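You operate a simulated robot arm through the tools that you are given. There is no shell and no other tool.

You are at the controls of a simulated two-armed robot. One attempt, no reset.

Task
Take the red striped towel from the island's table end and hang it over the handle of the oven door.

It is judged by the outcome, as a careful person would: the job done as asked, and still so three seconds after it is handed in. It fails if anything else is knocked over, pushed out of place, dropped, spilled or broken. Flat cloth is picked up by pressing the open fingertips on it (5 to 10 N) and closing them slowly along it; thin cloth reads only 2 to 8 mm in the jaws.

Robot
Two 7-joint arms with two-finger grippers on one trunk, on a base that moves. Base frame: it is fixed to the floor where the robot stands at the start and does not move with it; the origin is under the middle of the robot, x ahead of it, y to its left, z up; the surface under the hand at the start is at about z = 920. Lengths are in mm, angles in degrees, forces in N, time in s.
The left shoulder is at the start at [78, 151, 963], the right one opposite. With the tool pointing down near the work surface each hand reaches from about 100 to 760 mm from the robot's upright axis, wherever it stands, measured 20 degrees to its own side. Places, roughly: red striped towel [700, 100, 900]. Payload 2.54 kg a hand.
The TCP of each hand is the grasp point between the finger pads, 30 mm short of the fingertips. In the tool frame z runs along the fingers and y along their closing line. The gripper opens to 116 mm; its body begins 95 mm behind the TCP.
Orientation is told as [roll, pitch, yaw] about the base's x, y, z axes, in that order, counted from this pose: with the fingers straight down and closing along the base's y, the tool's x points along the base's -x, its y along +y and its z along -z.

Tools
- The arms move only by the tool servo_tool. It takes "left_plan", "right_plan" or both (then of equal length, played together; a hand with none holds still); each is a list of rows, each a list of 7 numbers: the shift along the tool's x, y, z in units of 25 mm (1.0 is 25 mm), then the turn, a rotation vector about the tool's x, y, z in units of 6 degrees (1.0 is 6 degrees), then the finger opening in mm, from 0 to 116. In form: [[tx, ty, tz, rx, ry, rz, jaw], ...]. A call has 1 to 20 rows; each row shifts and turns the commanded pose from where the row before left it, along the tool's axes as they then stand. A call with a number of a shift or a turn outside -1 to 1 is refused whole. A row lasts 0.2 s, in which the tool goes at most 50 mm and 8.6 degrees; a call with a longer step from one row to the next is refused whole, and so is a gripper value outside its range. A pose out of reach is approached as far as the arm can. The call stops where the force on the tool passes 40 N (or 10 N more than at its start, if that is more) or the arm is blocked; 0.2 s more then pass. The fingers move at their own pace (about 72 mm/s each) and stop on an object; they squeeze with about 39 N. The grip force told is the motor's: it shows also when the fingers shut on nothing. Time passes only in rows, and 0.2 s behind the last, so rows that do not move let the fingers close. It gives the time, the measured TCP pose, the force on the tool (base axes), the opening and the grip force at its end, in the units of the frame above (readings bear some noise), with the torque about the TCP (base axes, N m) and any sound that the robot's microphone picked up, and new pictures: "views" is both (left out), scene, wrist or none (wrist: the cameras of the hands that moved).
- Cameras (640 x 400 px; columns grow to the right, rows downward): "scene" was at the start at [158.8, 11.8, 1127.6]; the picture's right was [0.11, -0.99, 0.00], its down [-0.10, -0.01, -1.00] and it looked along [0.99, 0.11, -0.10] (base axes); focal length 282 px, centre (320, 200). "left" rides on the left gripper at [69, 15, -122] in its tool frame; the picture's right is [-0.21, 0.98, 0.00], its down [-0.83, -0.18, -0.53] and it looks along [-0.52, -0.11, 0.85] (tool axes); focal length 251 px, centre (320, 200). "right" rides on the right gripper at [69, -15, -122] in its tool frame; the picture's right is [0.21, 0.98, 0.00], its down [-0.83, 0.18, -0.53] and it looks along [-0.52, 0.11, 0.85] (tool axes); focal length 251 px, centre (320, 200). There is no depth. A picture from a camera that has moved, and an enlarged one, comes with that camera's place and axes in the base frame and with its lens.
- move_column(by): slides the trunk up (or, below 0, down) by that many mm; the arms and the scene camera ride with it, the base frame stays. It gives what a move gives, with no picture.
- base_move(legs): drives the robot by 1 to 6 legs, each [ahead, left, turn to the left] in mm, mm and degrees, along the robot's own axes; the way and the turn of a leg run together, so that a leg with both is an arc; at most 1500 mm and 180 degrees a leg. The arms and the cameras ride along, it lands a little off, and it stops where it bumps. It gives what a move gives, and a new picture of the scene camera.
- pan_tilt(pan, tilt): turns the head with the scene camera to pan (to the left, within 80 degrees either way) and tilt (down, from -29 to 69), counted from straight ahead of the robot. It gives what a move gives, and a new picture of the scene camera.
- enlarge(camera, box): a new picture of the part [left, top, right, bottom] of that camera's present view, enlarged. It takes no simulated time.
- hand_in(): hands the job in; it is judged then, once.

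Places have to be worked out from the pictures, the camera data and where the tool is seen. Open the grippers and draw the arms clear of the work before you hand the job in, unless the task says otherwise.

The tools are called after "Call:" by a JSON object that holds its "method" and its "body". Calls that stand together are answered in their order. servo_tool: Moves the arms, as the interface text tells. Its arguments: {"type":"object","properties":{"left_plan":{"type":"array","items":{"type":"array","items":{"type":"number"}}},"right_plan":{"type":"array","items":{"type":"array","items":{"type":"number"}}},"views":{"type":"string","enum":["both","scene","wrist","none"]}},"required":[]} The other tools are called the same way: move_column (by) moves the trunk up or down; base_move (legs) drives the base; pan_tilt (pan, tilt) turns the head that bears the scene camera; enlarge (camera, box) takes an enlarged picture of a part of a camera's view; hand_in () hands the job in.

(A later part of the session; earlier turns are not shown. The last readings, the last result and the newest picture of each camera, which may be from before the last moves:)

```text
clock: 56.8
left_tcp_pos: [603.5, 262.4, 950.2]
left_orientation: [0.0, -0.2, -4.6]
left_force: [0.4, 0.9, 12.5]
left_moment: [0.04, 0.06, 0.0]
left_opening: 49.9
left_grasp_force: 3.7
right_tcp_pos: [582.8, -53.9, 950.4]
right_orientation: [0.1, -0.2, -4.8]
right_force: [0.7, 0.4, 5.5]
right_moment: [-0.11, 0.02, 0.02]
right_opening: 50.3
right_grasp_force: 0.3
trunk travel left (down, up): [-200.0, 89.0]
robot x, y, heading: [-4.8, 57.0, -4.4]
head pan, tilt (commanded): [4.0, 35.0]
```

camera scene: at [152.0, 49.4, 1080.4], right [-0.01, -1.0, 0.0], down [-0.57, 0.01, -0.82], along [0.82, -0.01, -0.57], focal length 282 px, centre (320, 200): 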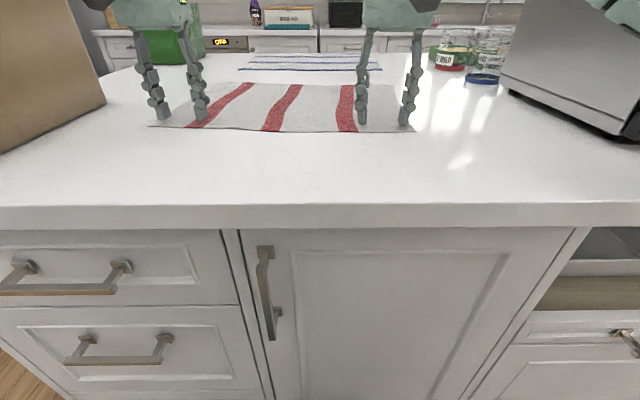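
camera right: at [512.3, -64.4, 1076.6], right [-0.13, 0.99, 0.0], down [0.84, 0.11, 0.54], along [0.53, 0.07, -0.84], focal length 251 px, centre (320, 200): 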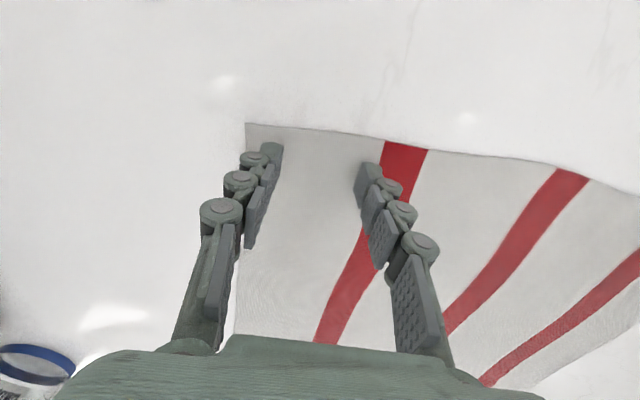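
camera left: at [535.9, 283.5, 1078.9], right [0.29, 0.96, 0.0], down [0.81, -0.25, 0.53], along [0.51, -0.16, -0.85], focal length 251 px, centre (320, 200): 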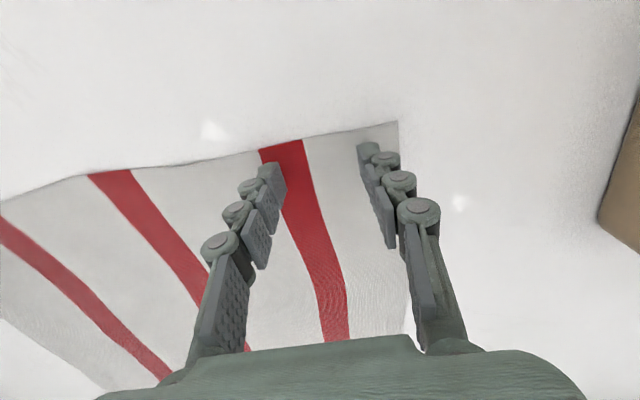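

Contact: left 12.5 N, right 5.5 N. I'll ease the left up a hair, press the right a bit more, and begin closing slowly.

Call:
{"method": "servo_tool", "body": {"left_plan": [[0, 0, -0.028, 0, 0, 0, 50], [0, 0, 0, 0, 0, 0, 46], [0, 0, 0, 0, 0, 0, 42], [0, 0, 0, 0, 0, 0, 38], [0, 0, 0, 0, 0, 0, 34]], "right_plan": [[0, 0, 0.016, 0, 0, 0, 50], [0, 0, 0, 0, 0, 0, 46], [0, 0, 0, 0, 0, 0, 42], [0, 0, 0, 0, 0, 0, 38], [0, 0, 0, 0, 0, 0, 34]], "views": "wrist"}}

```text
clock: 58.0
left_tcp_pos: [601.5, 263.1, 949.7]
left_orientation: [0.0, -0.3, -4.6]
left_force: [0.6, -0.2, 9.7]
left_moment: [-0.09, 0.1, 0.05]
left_opening: 34.4
left_grasp_force: 0.6
right_tcp_pos: [581.9, -53.7, 951.4]
right_orientation: [0.1, -0.2, -4.7]
right_force: [-0.2, 0.0, 16.5]
right_moment: [-0.1, 0.08, 0.04]
right_opening: 33.7
right_grasp_force: 3.7
trunk travel left (down, up): [-200.0, 89.0]
robot x, y, heading: [0.7, 55.0, -4.6]
head pan, tilt (commanded): [4.0, 35.0]
camera right: at [510.5, -64.7, 1070.9], right [-0.13, 0.99, 0.0], down [0.84, 0.11, 0.54], along [0.53, 0.07, -0.84], focal length 251 px, centre (320, 200)
camera left: at [534.0, 283.5, 1072.6], right [0.29, 0.96, 0.0], down [0.81, -0.25, 0.54], along [0.51, -0.16, -0.84], focal length 251 px, centre (320, 200)
```

right: 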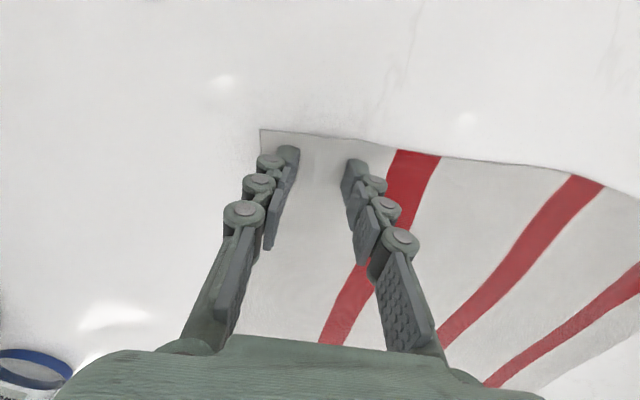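
left: 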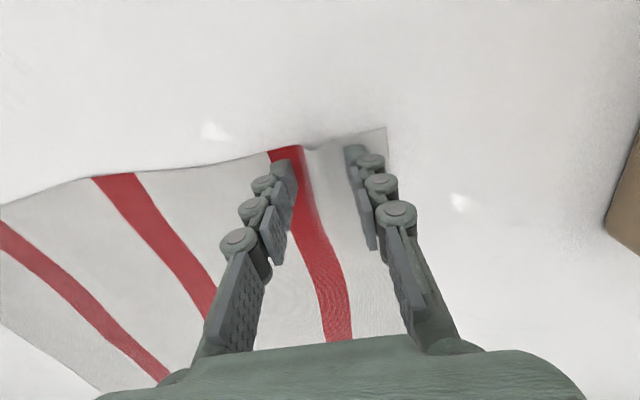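

The cloth is gathering between the fingertips on both hands; the right presses 16 N, so I'll lift it about 1 mm and continue closing slowly.

Call:
{"method": "servo_tool", "body": {"left_plan": [[0, 0, 0, 0, 0, 0, 30], [0, 0, 0, 0, 0, 0, 26], [0, 0, 0, 0, 0, 0, 22], [0, 0, 0, 0, 0, 0, 18]], "right_plan": [[0, 0, -0.04, 0, 0, 0, 30], [0, 0, 0, 0, 0, 0, 26], [0, 0, 0, 0, 0, 0, 22], [0, 0, 0, 0, 0, 0, 18]], "views": "wrist"}}

```text
clock: 59.0
left_tcp_pos: [603.2, 262.7, 950.5]
left_orientation: [0.0, -0.2, -4.6]
left_force: [-0.3, -0.9, 10.0]
left_moment: [-0.04, 0.1, -0.05]
left_opening: 17.1
left_grasp_force: 0.0
right_tcp_pos: [582.2, -53.4, 950.3]
right_orientation: [0.2, -0.1, -4.7]
right_force: [0.3, 0.1, 7.4]
right_moment: [0.0, 0.05, 0.02]
right_opening: 17.0
right_grasp_force: 0.0
trunk travel left (down, up): [-200.0, 89.0]
robot x, y, heading: [-2.1, 55.9, -4.5]
head pan, tilt (commanded): [4.0, 35.0]
camera right: at [511.1, -64.5, 1070.8], right [-0.13, 0.99, 0.0], down [0.84, 0.11, 0.54], along [0.53, 0.07, -0.84], focal length 251 px, centre (320, 200)
camera left: at [534.5, 283.7, 1072.0], right [0.29, 0.96, 0.0], down [0.81, -0.25, 0.54], along [0.51, -0.16, -0.84], focal length 251 px, centre (320, 200)
```

right: 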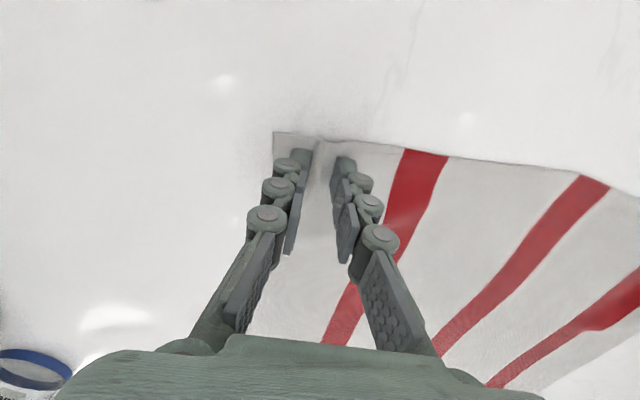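
left: 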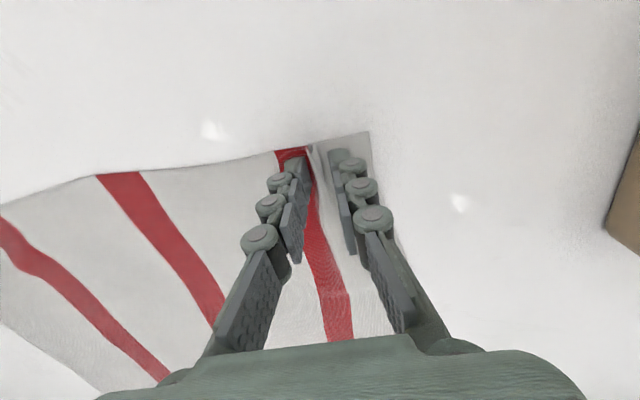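

Both ridges are forming nicely, forces 10 and 7 N. I'll close the rest of the way.

Call:
{"method": "servo_tool", "body": {"left_plan": [[0, 0, 0, 0, 0, 0, 14], [0, 0, 0, 0, 0, 0, 10], [0, 0, 0, 0, 0, 0, 6], [0, 0, 0, 0, 0, 0, 2], [0, 0, 0, 0, 0, 0, 0], [0, 0, 0, 0, 0, 0, 0]], "right_plan": [[0, 0, 0, 0, 0, 0, 14], [0, 0, 0, 0, 0, 0, 10], [0, 0, 0, 0, 0, 0, 6], [0, 0, 0, 0, 0, 0, 2], [0, 0, 0, 0, 0, 0, 0], [0, 0, 0, 0, 0, 0, 0]], "views": "both"}}

```text
clock: 60.4
left_tcp_pos: [603.8, 262.8, 949.3]
left_orientation: [0.0, 0.0, -4.6]
left_force: [-0.3, -8.6, 5.9]
left_moment: [-0.4, 0.08, -0.02]
left_opening: 1.5
left_grasp_force: 30.8
right_tcp_pos: [583.7, -54.3, 950.9]
right_orientation: [0.0, -0.1, -4.6]
right_force: [0.7, 8.6, 10.4]
right_moment: [0.15, 0.06, -0.03]
right_opening: 1.1
right_grasp_force: 32.2
trunk travel left (down, up): [-200.0, 89.0]
robot x, y, heading: [-2.9, 53.3, -4.6]
head pan, tilt (commanded): [4.0, 35.0]
camera scene: at [151.6, 49.3, 1080.4], right [-0.01, -1.0, 0.0], down [-0.57, 0.01, -0.82], along [0.82, -0.01, -0.57], focal length 282 px, centre (320, 200)
camera right: at [511.9, -64.3, 1070.7], right [-0.14, 0.99, 0.0], down [0.84, 0.11, 0.54], along [0.53, 0.07, -0.84], focal length 251 px, centre (320, 200)
camera left: at [535.4, 283.4, 1071.2], right [0.29, 0.96, 0.0], down [0.81, -0.25, 0.53], along [0.51, -0.16, -0.85], focal length 251 px, centre (320, 200)
```

scene: 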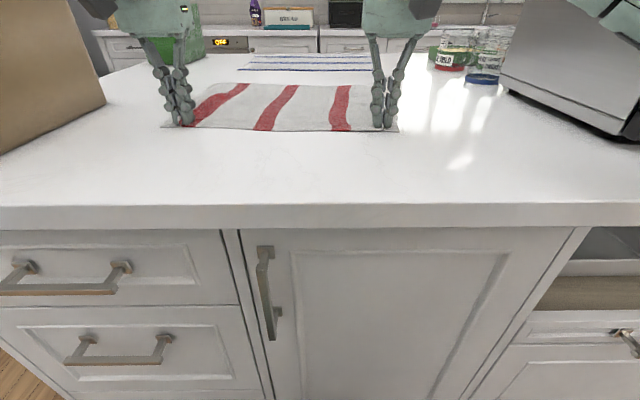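
right: 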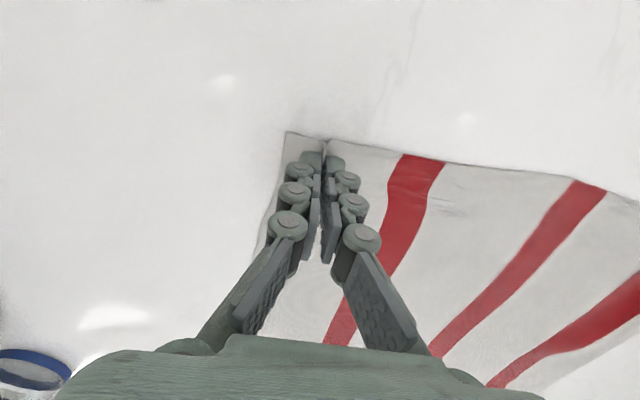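
left: 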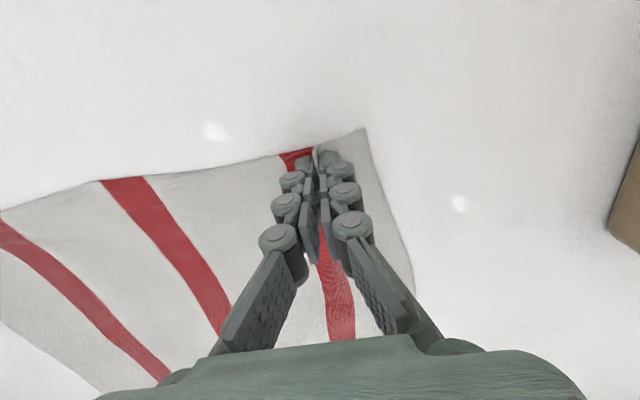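

Jaws read 1.5 and 1.1 mm with 8.6 N tension between the hands, so the cloth is held. I'll bring the hands a little together to slacken it and lift 20 mm to check the hold.

Call:
{"method": "servo_tool", "body": {"left_plan": [[0, -0.2, -0.1, 0, 0, 0, 0], [0, -0.2, -0.2, 0, 0, 0, 0], [0, 0, -0.3, 0, 0, 0, 0], [0, 0, -0.3, 0, 0, 0, 0], [0, 0, 0, 0, 0, 0, 0]], "right_plan": [[0, 0.2, -0.1, 0, 0, 0, 0], [0, 0.2, -0.2, 0, 0, 0, 0], [0, 0, -0.3, 0, 0, 0, 0], [0, 0, -0.3, 0, 0, 0, 0], [0, 0, 0, 0, 0, 0, 0]], "views": "both"}}

```text
clock: 61.6
left_tcp_pos: [603.0, 253.7, 970.7]
left_orientation: [-0.1, 0.0, -4.6]
left_force: [0.4, 2.5, 0.2]
left_moment: [-0.15, -0.03, 0.0]
left_opening: 0.7
left_grasp_force: 25.7
right_tcp_pos: [583.2, -44.3, 972.7]
right_orientation: [0.1, 0.0, -4.6]
right_force: [-0.3, 0.0, -2.4]
right_moment: [-0.03, -0.07, 0.03]
right_opening: 5.3
right_grasp_force: 38.3
trunk travel left (down, up): [-200.0, 89.0]
robot x, y, heading: [-4.0, 54.3, -4.6]
head pan, tilt (commanded): [4.0, 35.0]
camera scene: at [151.9, 49.4, 1080.4], right [-0.01, -1.0, 0.0], down [-0.57, 0.01, -0.82], along [0.82, -0.01, -0.57], focal length 282 px, centre (320, 200)
camera right: at [513.1, -54.8, 1092.8], right [-0.13, 0.99, 0.0], down [0.84, 0.11, 0.53], along [0.53, 0.07, -0.84], focal length 251 px, centre (320, 200)
camera left: at [535.1, 273.7, 1093.2], right [0.29, 0.96, 0.0], down [0.81, -0.25, 0.53], along [0.51, -0.16, -0.85], focal length 251 px, centre (320, 200)
```

scene: 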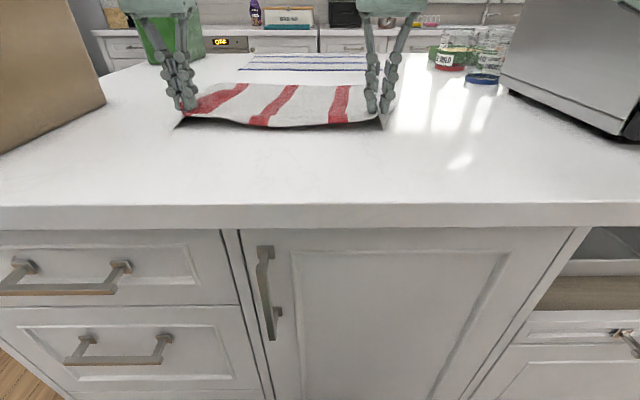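
right: 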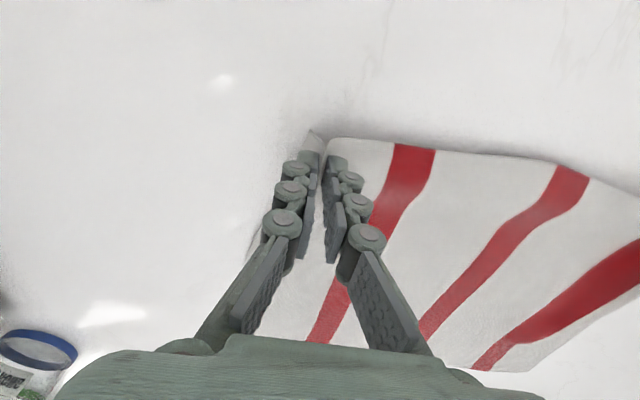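
left: 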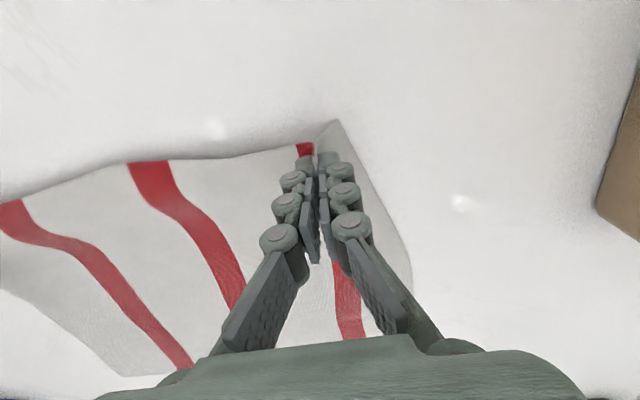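

Both sides are lifted off the table, but the left jaw reads only 0.7 mm. I'll look closer at the left hold.

Call:
{"method": "enlarge", "body": {"camera": "scene", "box": [140, 60, 300, 160]}}

Call:
{"method": "enlarge", "body": {"camera": "left", "box": [240, 100, 400, 200]}}

Call:
{"method": "enlarge", "body": {"camera": "right", "box": [240, 100, 400, 200]}}

```text
4.00 times, centred on (220, 110) of scene
camera zoom: at [151.9, 49.4, 1080.4], right [-0.01, -1.0, 0.0], down [-0.57, 0.01, -0.82], along [0.82, -0.01, -0.57], focal length 1130 px, centre (720, 560)
```

zoom: 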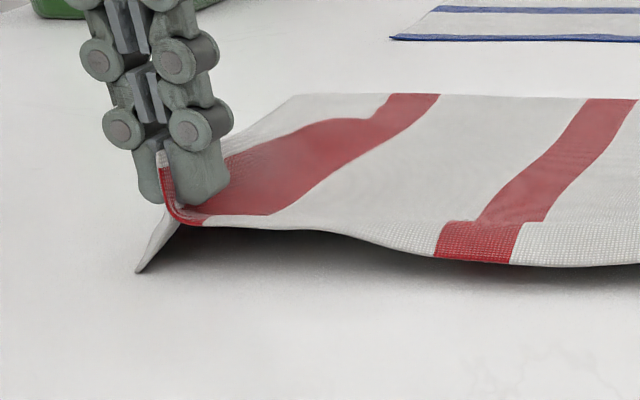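

```text
4.00 times, centred on (320, 150) of left
camera zoom: at [535.1, 273.7, 1093.2], right [0.29, 0.96, 0.0], down [0.81, -0.25, 0.53], along [0.51, -0.16, -0.85], focal length 1006 px, centre (320, 400)
```

zoom: 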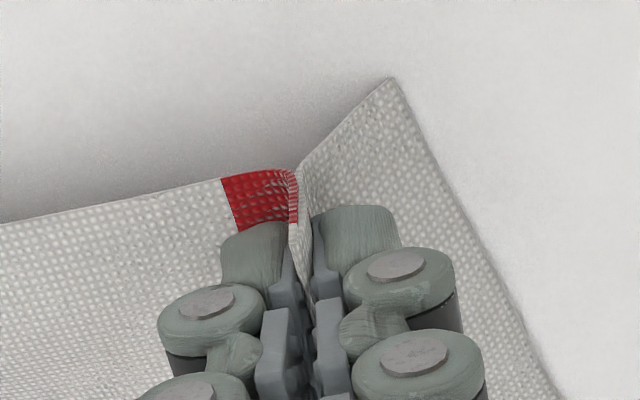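

```text
4.00 times, centred on (320, 150) of right
camera zoom: at [513.1, -54.8, 1092.8], right [-0.13, 0.99, 0.0], down [0.84, 0.11, 0.53], along [0.53, 0.07, -0.84], focal length 1006 px, centre (320, 400)
```

zoom: 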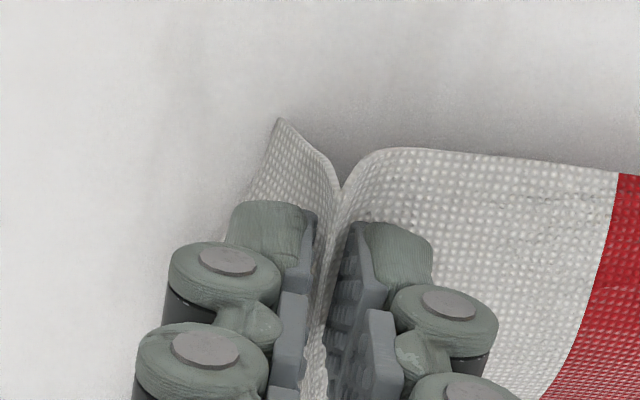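

Both pads hold a tall ridge of cloth with a short flap at the edge—a sound grip. I'll raise the trunk 85 mm first, then lift on with the arms.

Call:
{"method": "move_column", "body": {"by": 85}}

Call:
{"method": "servo_tool", "body": {"left_plan": [[0.2, 0, -0.8, 0, 0, 0, 0], [0.2, 0, -0.8, 0, 0, 0, 0], [0.2, 0, -0.8, 0, 0, 0, 0], [0.2, 0, -0.8, 0, 0, 0, 0], [0.2, 0, -0.8, 0, 0, 0, 0], [0.2, 0, -0.8, 0, 0, 0, 0], [0, 0, 0, 0, 0, 0, 0]], "right_plan": [[0.2, 0, -0.8, 0, 0, 0, 0], [0.2, 0, -0.8, 0, 0, 0, 0], [0.2, 0, -0.8, 0, 0, 0, 0], [0.2, 0, -0.8, 0, 0, 0, 0], [0.2, 0, -0.8, 0, 0, 0, 0], [0.2, 0, -0.8, 0, 0, 0, 0], [0, 0, 0, 0, 0, 0, 0]], "views": "both"}}

```text
clock: 62.8
left_tcp_pos: [602.4, 253.0, 1055.9]
left_orientation: [0.0, 0.0, -4.5]
left_force: [-0.2, 0.3, -1.0]
left_moment: [-0.01, -0.02, -0.01]
left_opening: 5.3
left_grasp_force: 32.5
right_tcp_pos: [584.8, -43.6, 1057.6]
right_orientation: [0.1, -0.1, -4.7]
right_force: [-0.2, 0.1, -0.1]
right_moment: [0.01, -0.02, -0.02]
right_opening: 4.3
right_grasp_force: 38.7
trunk travel left (down, up): [-285.0, 4.0]
robot x, y, heading: [-6.3, 55.2, -4.5]
head pan, tilt (commanded): [4.0, 35.0]
```

```text
clock: 64.4
left_tcp_pos: [573.6, 255.3, 1177.4]
left_orientation: [0.0, 0.0, -4.6]
left_force: [0.5, -0.8, -0.6]
left_moment: [-0.02, -0.04, -0.02]
left_opening: 4.9
left_grasp_force: 31.6
right_tcp_pos: [554.4, -41.8, 1177.3]
right_orientation: [0.0, 0.0, -4.7]
right_force: [1.3, 0.7, 2.8]
right_moment: [0.02, 0.05, -0.02]
right_opening: 0.0
right_grasp_force: 27.9
trunk travel left (down, up): [-285.0, 4.0]
robot x, y, heading: [-5.1, 50.0, -4.6]
head pan, tilt (commanded): [4.0, 35.0]
camera scene: at [152.2, 49.2, 1165.3], right [-0.01, -1.0, 0.0], down [-0.57, 0.01, -0.82], along [0.82, -0.01, -0.57], focal length 282 px, centre (320, 200)
camera right: at [483.4, -53.0, 1297.8], right [-0.13, 0.99, 0.0], down [0.84, 0.11, 0.53], along [0.53, 0.07, -0.85], focal length 251 px, centre (320, 200)
camera left: at [506.0, 275.8, 1298.7], right [0.29, 0.96, 0.0], down [0.81, -0.25, 0.53], along [0.51, -0.15, -0.85], focal length 251 px, centre (320, 200)
```

scene: 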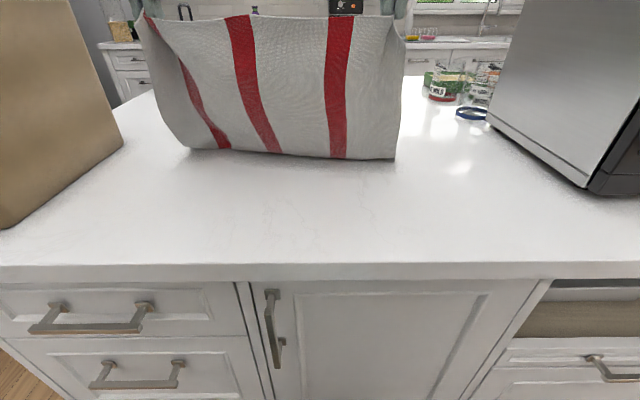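
right: 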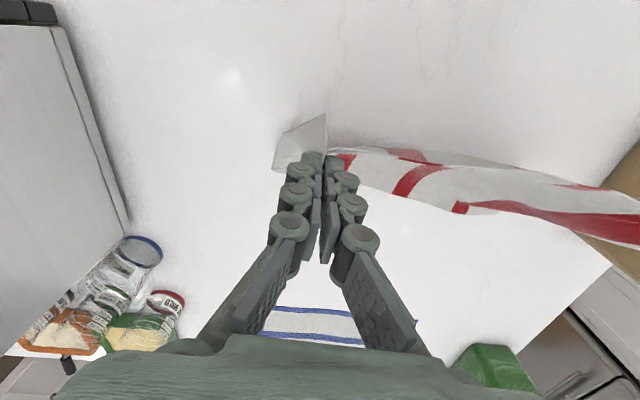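
left: 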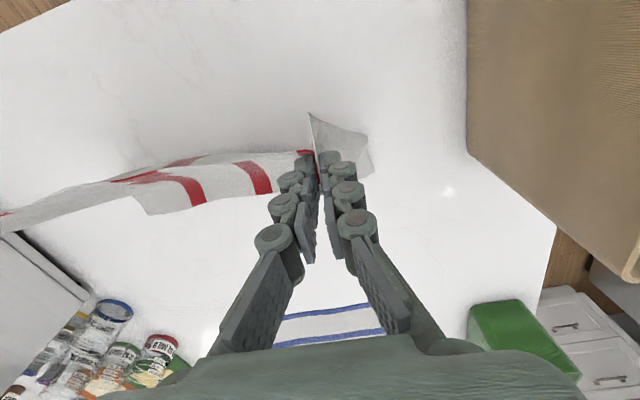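

The towel hangs from both hands, bottom edge near the table. The right jaw now reads 0.0 mm, so I'll check that grip closely.

Call:
{"method": "enlarge", "body": {"camera": "right", "box": [240, 100, 400, 200]}}

Call:
{"method": "enlarge", "body": {"camera": "left", "box": [240, 100, 400, 200]}}

Call:
{"method": "pan_tilt", "body": {"pan": 0, "tilt": 5}}

```text
4.00 times, centred on (320, 150) of right
camera zoom: at [483.4, -53.0, 1297.8], right [-0.13, 0.99, 0.0], down [0.84, 0.11, 0.53], along [0.53, 0.07, -0.85], focal length 1006 px, centre (320, 400)
```

zoom: 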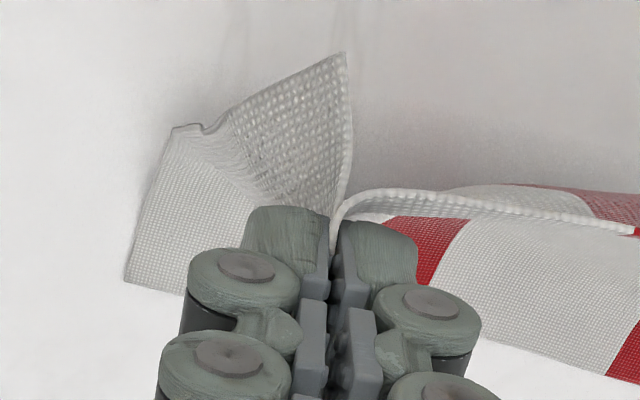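

```text
4.00 times, centred on (320, 150) of left
camera zoom: at [506.0, 275.8, 1298.7], right [0.29, 0.96, 0.0], down [0.81, -0.25, 0.53], along [0.51, -0.15, -0.85], focal length 1006 px, centre (320, 400)
```

zoom: 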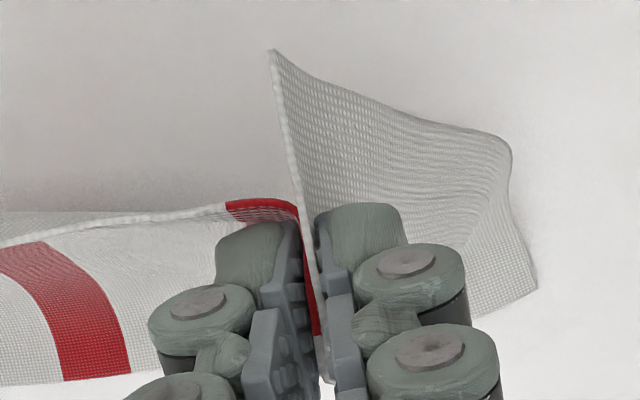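

```text
clock: 65.3
left_tcp_pos: [572.9, 256.0, 1176.8]
left_orientation: [0.0, 0.1, -4.5]
left_force: [0.1, 1.3, 3.1]
left_moment: [-0.36, 0.01, 0.0]
left_opening: 0.5
left_grasp_force: 27.5
right_tcp_pos: [553.8, -42.9, 1177.1]
right_orientation: [0.1, -0.2, -4.7]
right_force: [0.4, -0.8, 2.5]
right_moment: [-0.03, 0.01, 0.0]
right_opening: 0.2
right_grasp_force: 28.4
trunk travel left (down, up): [-285.0, 4.0]
robot x, y, heading: [-2.0, 58.6, -4.3]
head pan, tilt (commanded): [0.0, 5.0]
camera scene: at [155.5, 42.9, 1213.5], right [-0.08, -1.0, 0.0], down [-0.09, 0.01, -1.0], along [0.99, -0.08, -0.09], focal length 282 px, centre (320, 200)
```

scene: 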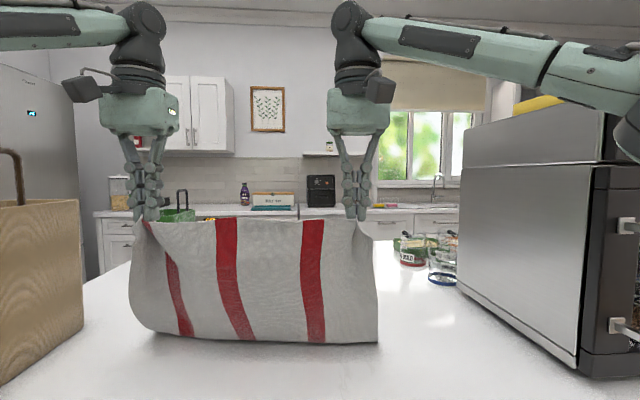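

Both hands still carry the towel; I'll inspect the fingertips from the scene camera to see how firmly it's held.

Call:
{"method": "enlarge", "body": {"camera": "scene", "box": [300, 150, 420, 225]}}

Call:
{"method": "enlarge", "body": {"camera": "scene", "box": [95, 160, 215, 235]}}

Call:
{"method": "enlarge", "body": {"camera": "right", "box": [270, 110, 390, 185]}}

```text
5.33 times, centred on (360, 188) of scene
camera zoom: at [155.5, 42.9, 1213.5], right [-0.08, -1.0, 0.0], down [-0.09, 0.01, -1.0], along [0.99, -0.08, -0.09], focal length 1506 px, centre (107, 267)
```

zoom: 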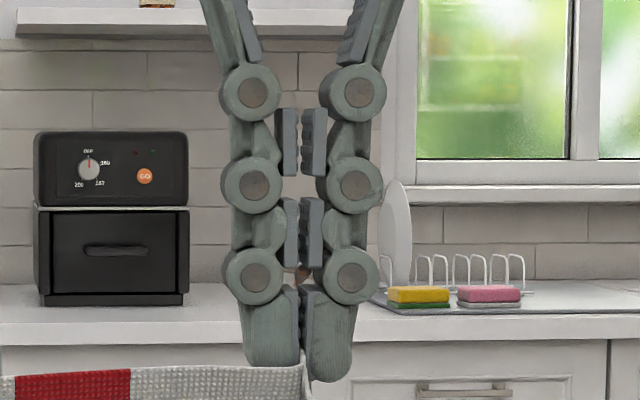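

```text
5.33 times, centred on (155, 198) of scene
camera zoom: at [155.5, 42.9, 1213.5], right [-0.08, -1.0, 0.0], down [-0.09, 0.01, -1.0], along [0.99, -0.08, -0.09], focal length 1506 px, centre (1200, 213)
```

zoom: 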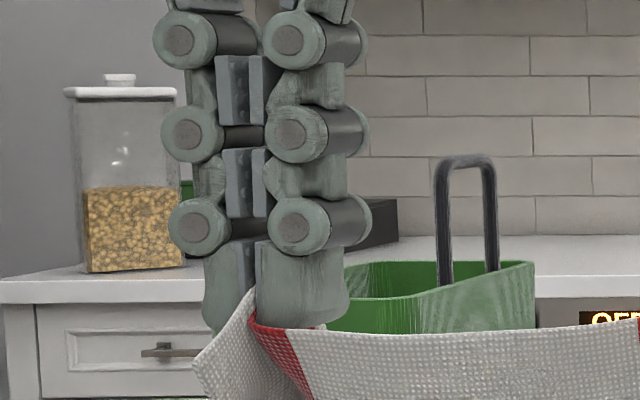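

```text
5.33 times, centred on (330, 148) of right
camera zoom: at [483.1, -52.7, 1297.8], right [-0.13, 0.99, 0.0], down [0.84, 0.11, 0.54], along [0.53, 0.07, -0.84], focal length 1341 px, centre (267, 480)
```

zoom: 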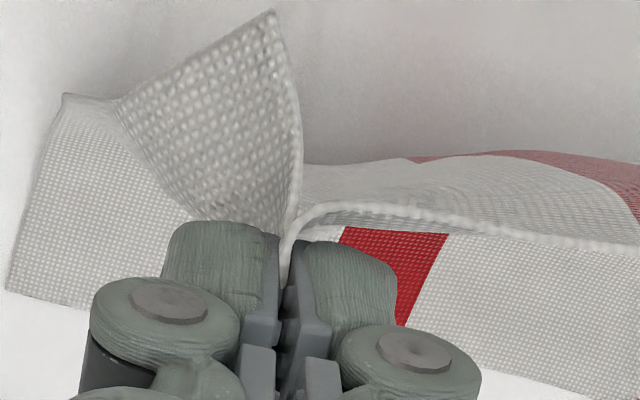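

The towel's top edge looks taut between the hands, which may be pulling cloth out of the jaws. I'll bring the hands about 12 mm closer each, raise slightly to clear the table, and look again.

Call:
{"method": "servo_tool", "body": {"left_plan": [[0, -0.16, 0, 0, 0, 0, 0], [0, -0.16, -0.3, 0, 0, 0, 0], [0, -0.16, -0.5, 0, 0, 0, 0], [0, 0, -0.5, 0, 0, 0, 0], [0, 0, 0, 0, 0, 0, 0], [0, 0, 0, 0, 0, 0, 0]], "right_plan": [[0, 0.16, 0, 0, 0, 0, 0], [0, 0.16, -0.3, 0, 0, 0, 0], [0, 0.16, -0.5, 0, 0, 0, 0], [0, 0, -0.5, 0, 0, 0, 0], [0, 0, 0, 0, 0, 0, 0], [0, 0, 0, 0, 0, 0, 0]], "views": "both"}}

Call:
{"method": "enlarge", "body": {"camera": "scene", "box": [280, 140, 400, 215]}}

Call:
{"method": "enlarge", "body": {"camera": "right", "box": [270, 110, 390, 185]}}

Call:
{"method": "enlarge", "body": {"camera": "left", "box": [270, 110, 390, 185]}}

```text
clock: 66.7
left_tcp_pos: [559.5, 252.0, 1194.7]
left_orientation: [-0.1, -0.2, -4.6]
left_force: [-0.3, 1.6, -1.8]
left_moment: [-0.01, 0.01, 0.0]
left_opening: 1.8
left_grasp_force: 27.7
left hand out of reach, approached as far as the arm can: row 2, 3, 4
right_tcp_pos: [554.9, -29.2, 1210.3]
right_orientation: [0.1, -0.1, -4.7]
right_force: [-0.5, -0.5, -2.4]
right_moment: [-0.04, 0.0, -0.02]
right_opening: 0.6
right_grasp_force: 27.1
trunk travel left (down, up): [-285.0, 4.0]
robot x, y, heading: [-3.0, 58.2, -4.7]
head pan, tilt (commanded): [0.0, 5.0]
camera scene: at [155.3, 42.9, 1213.6], right [-0.08, -1.0, 0.0], down [-0.09, 0.01, -1.0], along [0.99, -0.08, -0.09], focal length 282 px, centre (320, 200)
camera right: at [483.9, -40.6, 1330.3], right [-0.13, 0.99, 0.0], down [0.84, 0.11, 0.54], along [0.53, 0.07, -0.84], focal length 251 px, centre (320, 200)
camera left: at [490.8, 272.9, 1316.2], right [0.29, 0.96, 0.0], down [0.81, -0.25, 0.54], along [0.51, -0.16, -0.84], focal length 251 px, centre (320, 200)
```

scene: 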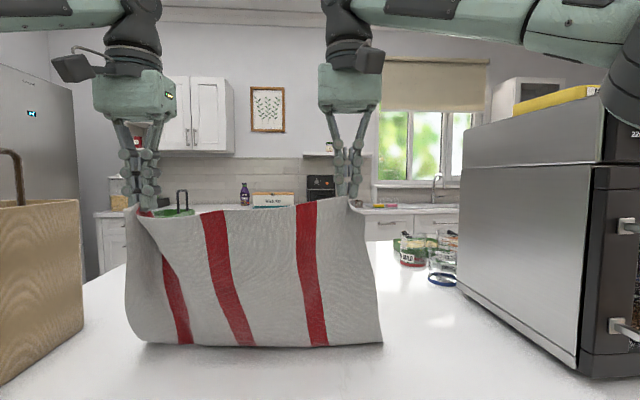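
right: 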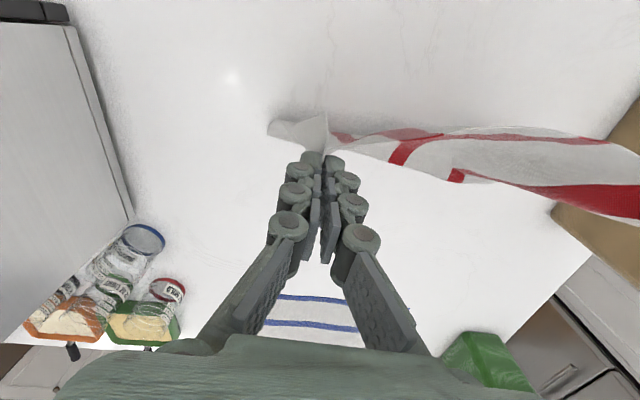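
left: 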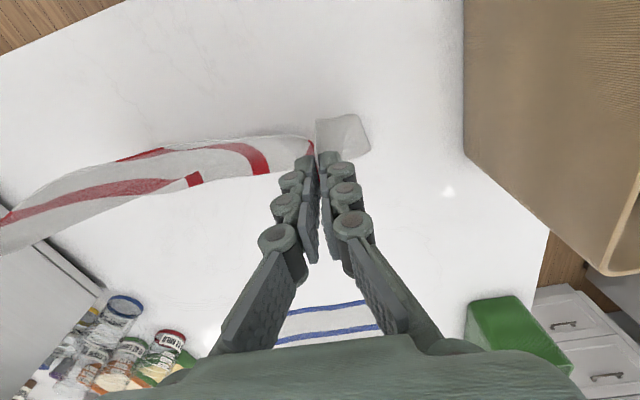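

```text
5.33 times, centred on (340, 178) of scene
camera zoom: at [155.3, 42.9, 1213.6], right [-0.08, -1.0, 0.0], down [-0.09, 0.01, -1.0], along [0.99, -0.08, -0.09], focal length 1506 px, centre (213, 320)
```

zoom: 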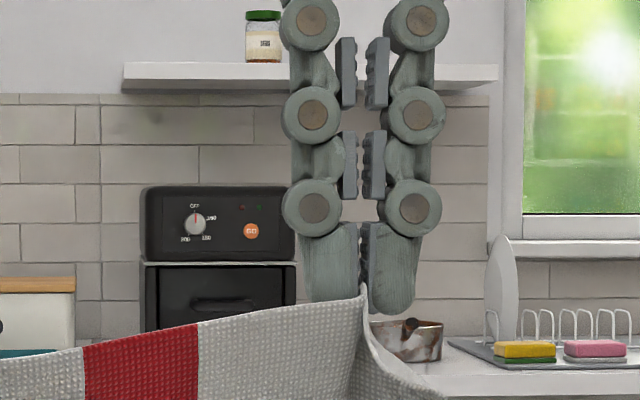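

```text
5.33 times, centred on (330, 148) of right
camera zoom: at [483.9, -40.6, 1330.3], right [-0.13, 0.99, 0.0], down [0.84, 0.11, 0.54], along [0.53, 0.07, -0.84], focal length 1341 px, centre (267, 480)
```

zoom: 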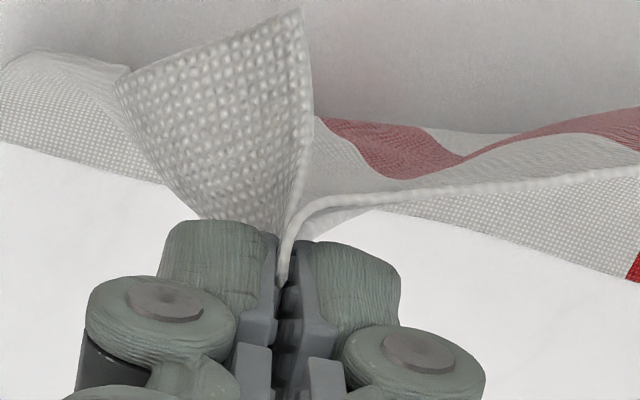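

```text
5.33 times, centred on (330, 148) of left
camera zoom: at [490.8, 272.9, 1316.2], right [0.29, 0.96, 0.0], down [0.81, -0.25, 0.54], along [0.51, -0.16, -0.84], focal length 1341 px, centre (267, 480)
```

zoom: 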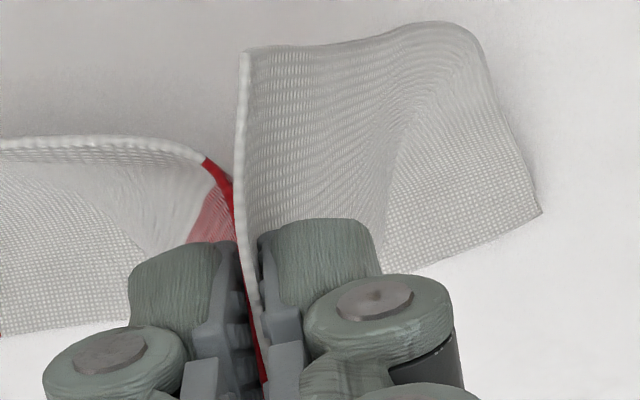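

The left grip is deep, but the right holds only ~5 mm at the tip, too risky to carry. I'll lay the towel back down and regrasp the right; since the reach is short with fingers down, I first pitch both hands forward 60° to extend the reach.

Call:
{"method": "servo_tool", "body": {"left_plan": [[0, 0, 0, 0, -1, 0, 0], [0, 0, 0, 0, -1, 0, 0], [0, 0, 0, 0, -1, 0, 0], [0, 0, 0, 0, -1, 0, 0], [0, 0, 0, 0, -1, 0, 0], [0, 0, 0, 0, -1, 0, 0], [0, 0, 0, 0, -1, 0, 0], [0, 0, 0, 0, -1, 0, 0], [0, 0, 0, 0, -1, 0, 0], [0, 0, 0, 0, -1, 0, 0], [0, 0, 0, 0, 0, 0, 0]], "right_plan": [[0, 0, 0, 0, -1, 0, 0], [0, 0, 0, 0, -1, 0, 0], [0, 0, 0, 0, -1, 0, 0], [0, 0, 0, 0, -1, 0, 0], [0, 0, 0, 0, -1, 0, 0], [0, 0, 0, 0, -1, 0, 0], [0, 0, 0, 0, -1, 0, 0], [0, 0, 0, 0, -1, 0, 0], [0, 0, 0, 0, -1, 0, 0], [0, 0, 0, 0, -1, 0, 0], [0, 0, 0, 0, 0, 0, 0]], "views": "both"}}

```text
clock: 69.1
left_tcp_pos: [559.0, 251.2, 1193.4]
left_orientation: [-0.1, -60.1, -4.5]
left_force: [-4.2, -1.3, 2.4]
left_moment: [-0.04, -0.08, -0.03]
left_opening: 0.9
left_grasp_force: 31.4
right_tcp_pos: [555.8, -30.0, 1211.4]
right_orientation: [0.2, -60.3, -4.7]
right_force: [-2.1, 1.0, 2.1]
right_moment: [-0.02, -0.01, 0.0]
right_opening: 0.0
right_grasp_force: 27.9
trunk travel left (down, up): [-285.0, 4.0]
robot x, y, heading: [-1.6, 56.5, -4.9]
head pan, tilt (commanded): [0.0, 5.0]
camera scene: at [155.3, 42.9, 1213.6], right [-0.08, -1.0, 0.0], down [-0.09, 0.01, -1.0], along [0.99, -0.08, -0.09], focal length 282 px, centre (320, 200)
camera right: at [413.1, -34.8, 1209.5], right [-0.03, 0.98, -0.18], down [-0.04, 0.18, 0.98], along [1.0, 0.03, 0.03], focal length 251 px, centre (320, 200)
camera left: at [420.2, 278.3, 1195.3], right [0.19, 0.97, 0.18], down [-0.07, -0.18, 0.98], along [0.98, -0.19, 0.03], focal length 251 px, centre (320, 200)
```

scene: 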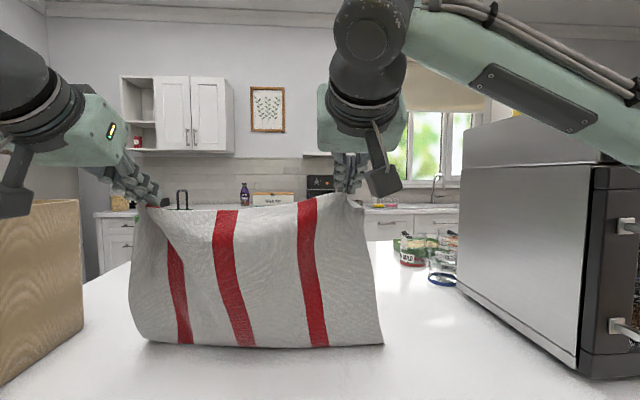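
right: 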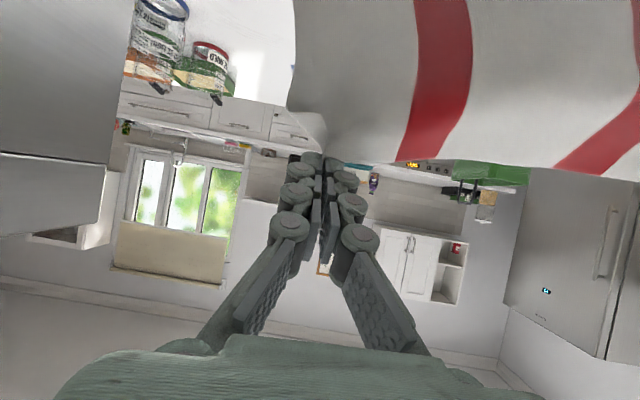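
left: 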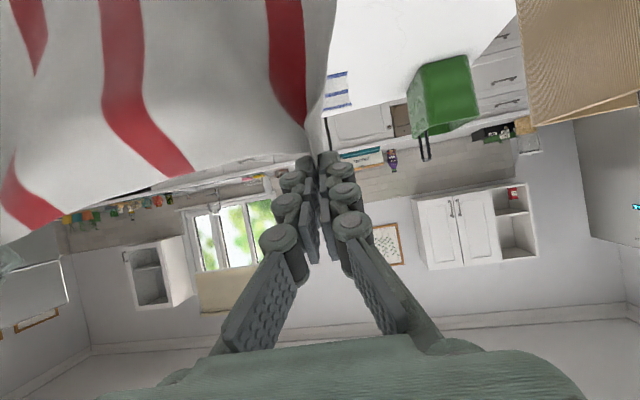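

Pitching worked and the towel hangs flat between the hands. I'll zoom at the right fingertips from the wrist view to judge that hold.

Call:
{"method": "enlarge", "body": {"camera": "right", "box": [260, 120, 380, 195]}}

Call:
{"method": "enlarge", "body": {"camera": "left", "box": [260, 120, 380, 195]}}

Call:
{"method": "enlarge", "body": {"camera": "scene", "box": [300, 145, 420, 220]}}

```text
5.33 times, centred on (320, 158) of right
camera zoom: at [413.1, -34.8, 1209.5], right [-0.03, 0.98, -0.18], down [-0.04, 0.18, 0.98], along [1.0, 0.03, 0.03], focal length 1341 px, centre (320, 427)
```

zoom: 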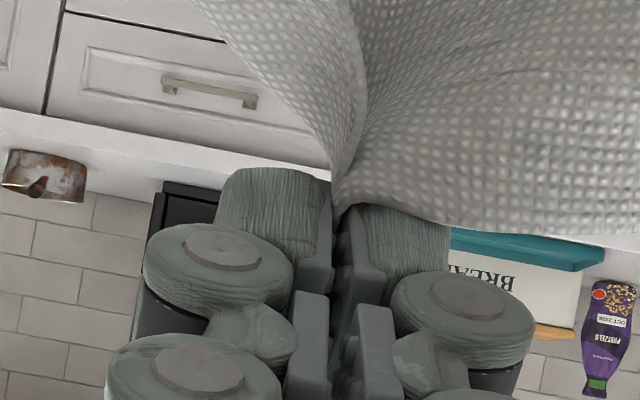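

```text
5.33 times, centred on (320, 158) of left
camera zoom: at [420.2, 278.3, 1195.3], right [0.19, 0.97, 0.18], down [-0.07, -0.18, 0.98], along [0.98, -0.19, 0.03], focal length 1341 px, centre (320, 427)
```

zoom: 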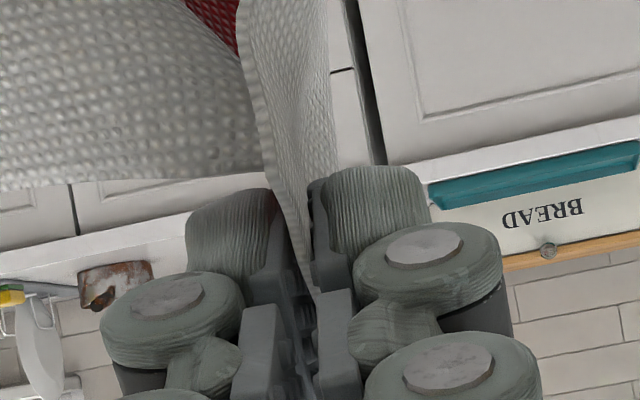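

```text
5.33 times, centred on (360, 182) of scene
camera zoom: at [155.3, 42.9, 1213.6], right [-0.08, -1.0, 0.0], down [-0.09, 0.01, -1.0], along [0.99, -0.08, -0.09], focal length 1506 px, centre (107, 293)
```

zoom: 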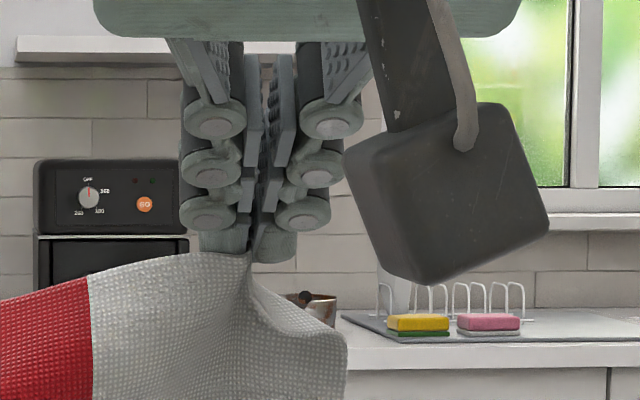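

The right holds just a few millimetres at the tips, confirmed. I'll extend both hands forward (~135 mm, evening the left with the right), then lay the towel back toward me on the table.

Call:
{"method": "servo_tool", "body": {"left_plan": [[-0.493, 0, 0.574, 0, 0, 0, 0], [-0.493, 0, 0.574, 0, 0, 0, 0], [-0.493, 0, 0.574, 0, 0, 0, 0], [-0.493, 0, 0.574, 0, 0, 0, 0], [-0.493, 0, 0.574, 0, 0, 0, 0], [-0.493, 0, 0.574, 0, 0, 0, 0], [-0.493, 0, 0.574, 0, 0, 0, 0], [-0.493, 0, 0.574, 0, 0, 0, 0], [0, 0, 0, 0, 0, 0, 0]], "right_plan": [[-0.368, 0, 0.538, 0, 0, 0, 0], [-0.368, 0, 0.538, 0, 0, 0, 0], [-0.368, 0, 0.538, 0, 0, 0, 0], [-0.368, 0, 0.538, 0, 0, 0, 0], [-0.368, 0, 0.538, 0, 0, 0, 0], [-0.368, 0, 0.538, 0, 0, 0, 0], [-0.368, 0, 0.538, 0, 0, 0, 0], [-0.368, 0, 0.538, 0, 0, 0, 0], [0, 0, 0, 0, 0, 0, 0]], "views": "scene"}}

```text
clock: 71.1
left_tcp_pos: [706.2, 241.1, 1222.2]
left_orientation: [0.0, -60.1, -4.6]
left_force: [-2.8, -0.5, 1.1]
left_moment: [0.01, -0.06, 0.01]
left_opening: 0.5
left_grasp_force: 29.3
right_tcp_pos: [683.9, -40.1, 1220.1]
right_orientation: [0.2, -60.1, -4.8]
right_force: [0.0, 0.7, -0.6]
right_moment: [0.01, 0.02, 0.01]
right_opening: 2.0
right_grasp_force: 29.2
trunk travel left (down, up): [-285.0, 4.0]
robot x, y, heading: [-2.8, 56.9, -4.6]
head pan, tilt (commanded): [0.0, 5.0]
camera scene: at [155.1, 43.0, 1213.7], right [-0.08, -1.0, 0.0], down [-0.09, 0.01, -1.0], along [0.99, -0.08, -0.09], focal length 282 px, centre (320, 200)
```

scene: 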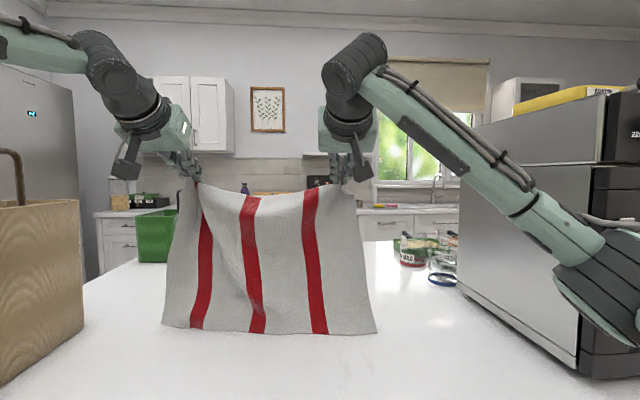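

The towel hangs well but its bottom edge trails on the table slightly. I'll raise 15 mm to free it, then lay it down moving back and down together.

Call:
{"method": "servo_tool", "body": {"left_plan": [[-0.26, 0, -0.15, 0, 0, 0, 0], [-0.26, 0, -0.15, 0, 0, 0, 0], [0, 0, 0, 0, 0, 0, 0], [0, 0, 0, 0, 0, 0, 0], [0, 0, 0, 0, 0, 0, 0], [0.433, 0, 0.25, 0, 0, 0, 0], [0.433, 0, 0.25, 0, 0, 0, 0], [0.911, 0, -0.244, 0, 0, 0, 0], [0.911, 0, -0.244, 0, 0, 0, 0], [0.911, 0, -0.244, 0, 0, 0, 0], [0.911, 0, -0.244, 0, 0, 0, 0], [0.911, 0, -0.244, 0, 0, 0, 0], [0.911, 0, -0.244, 0, 0, 0, 0], [0.911, 0, -0.244, 0, 0, 0, 0], [0.911, 0, -0.244, 0, 0, 0, 0], [0.911, 0, -0.244, 0, 0, 0, 0], [0.911, 0, -0.244, 0, 0, 0, 0], [0, 0, 0, 0, 0, 0, 0]], "right_plan": [[-0.26, 0, -0.15, 0, 0, 0, 0], [-0.26, 0, -0.15, 0, 0, 0, 0], [0, 0, 0, 0, 0, 0, 0], [0, 0, 0, 0, 0, 0, 0], [0, 0, 0, 0, 0, 0, 0], [0.433, 0, 0.25, 0, 0, 0, 0], [0.433, 0, 0.25, 0, 0, 0, 0], [0.911, 0, -0.244, 0, 0, 0, 0], [0.911, 0, -0.244, 0, 0, 0, 0], [0.911, 0, -0.244, 0, 0, 0, 0], [0.911, 0, -0.244, 0, 0, 0, 0], [0.911, 0, -0.244, 0, 0, 0, 0], [0.911, 0, -0.244, 0, 0, 0, 0], [0.911, 0, -0.244, 0, 0, 0, 0], [0.911, 0, -0.244, 0, 0, 0, 0], [0.911, 0, -0.244, 0, 0, 0, 0], [0.911, 0, -0.244, 0, 0, 0, 0], [0, 0, 0, 0, 0, 0, 0]], "views": "scene"}}

```text
clock: 74.9
left_tcp_pos: [540.0, 254.0, 1044.6]
left_orientation: [-0.1, -60.0, -4.5]
left_force: [1.2, 0.3, -0.9]
left_moment: [-0.02, -0.04, -0.04]
left_opening: 1.2
left_grasp_force: 26.8
right_tcp_pos: [518.8, -27.7, 1042.2]
right_orientation: [0.1, -60.1, -4.7]
right_force: [0.1, 0.1, 1.0]
right_moment: [0.0, 0.0, 0.01]
right_opening: 2.7
right_grasp_force: 29.8
trunk travel left (down, up): [-285.0, 4.0]
robot x, y, heading: [-3.1, 55.0, -4.6]
head pan, tilt (commanded): [0.0, 5.0]
camera scene: at [155.4, 42.9, 1213.6], right [-0.08, -1.0, 0.0], down [-0.09, 0.01, -1.0], along [0.99, -0.08, -0.09], focal length 282 px, centre (320, 200)
```

scene: 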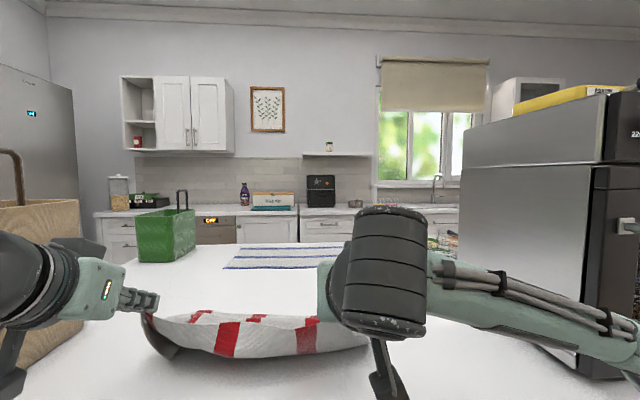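

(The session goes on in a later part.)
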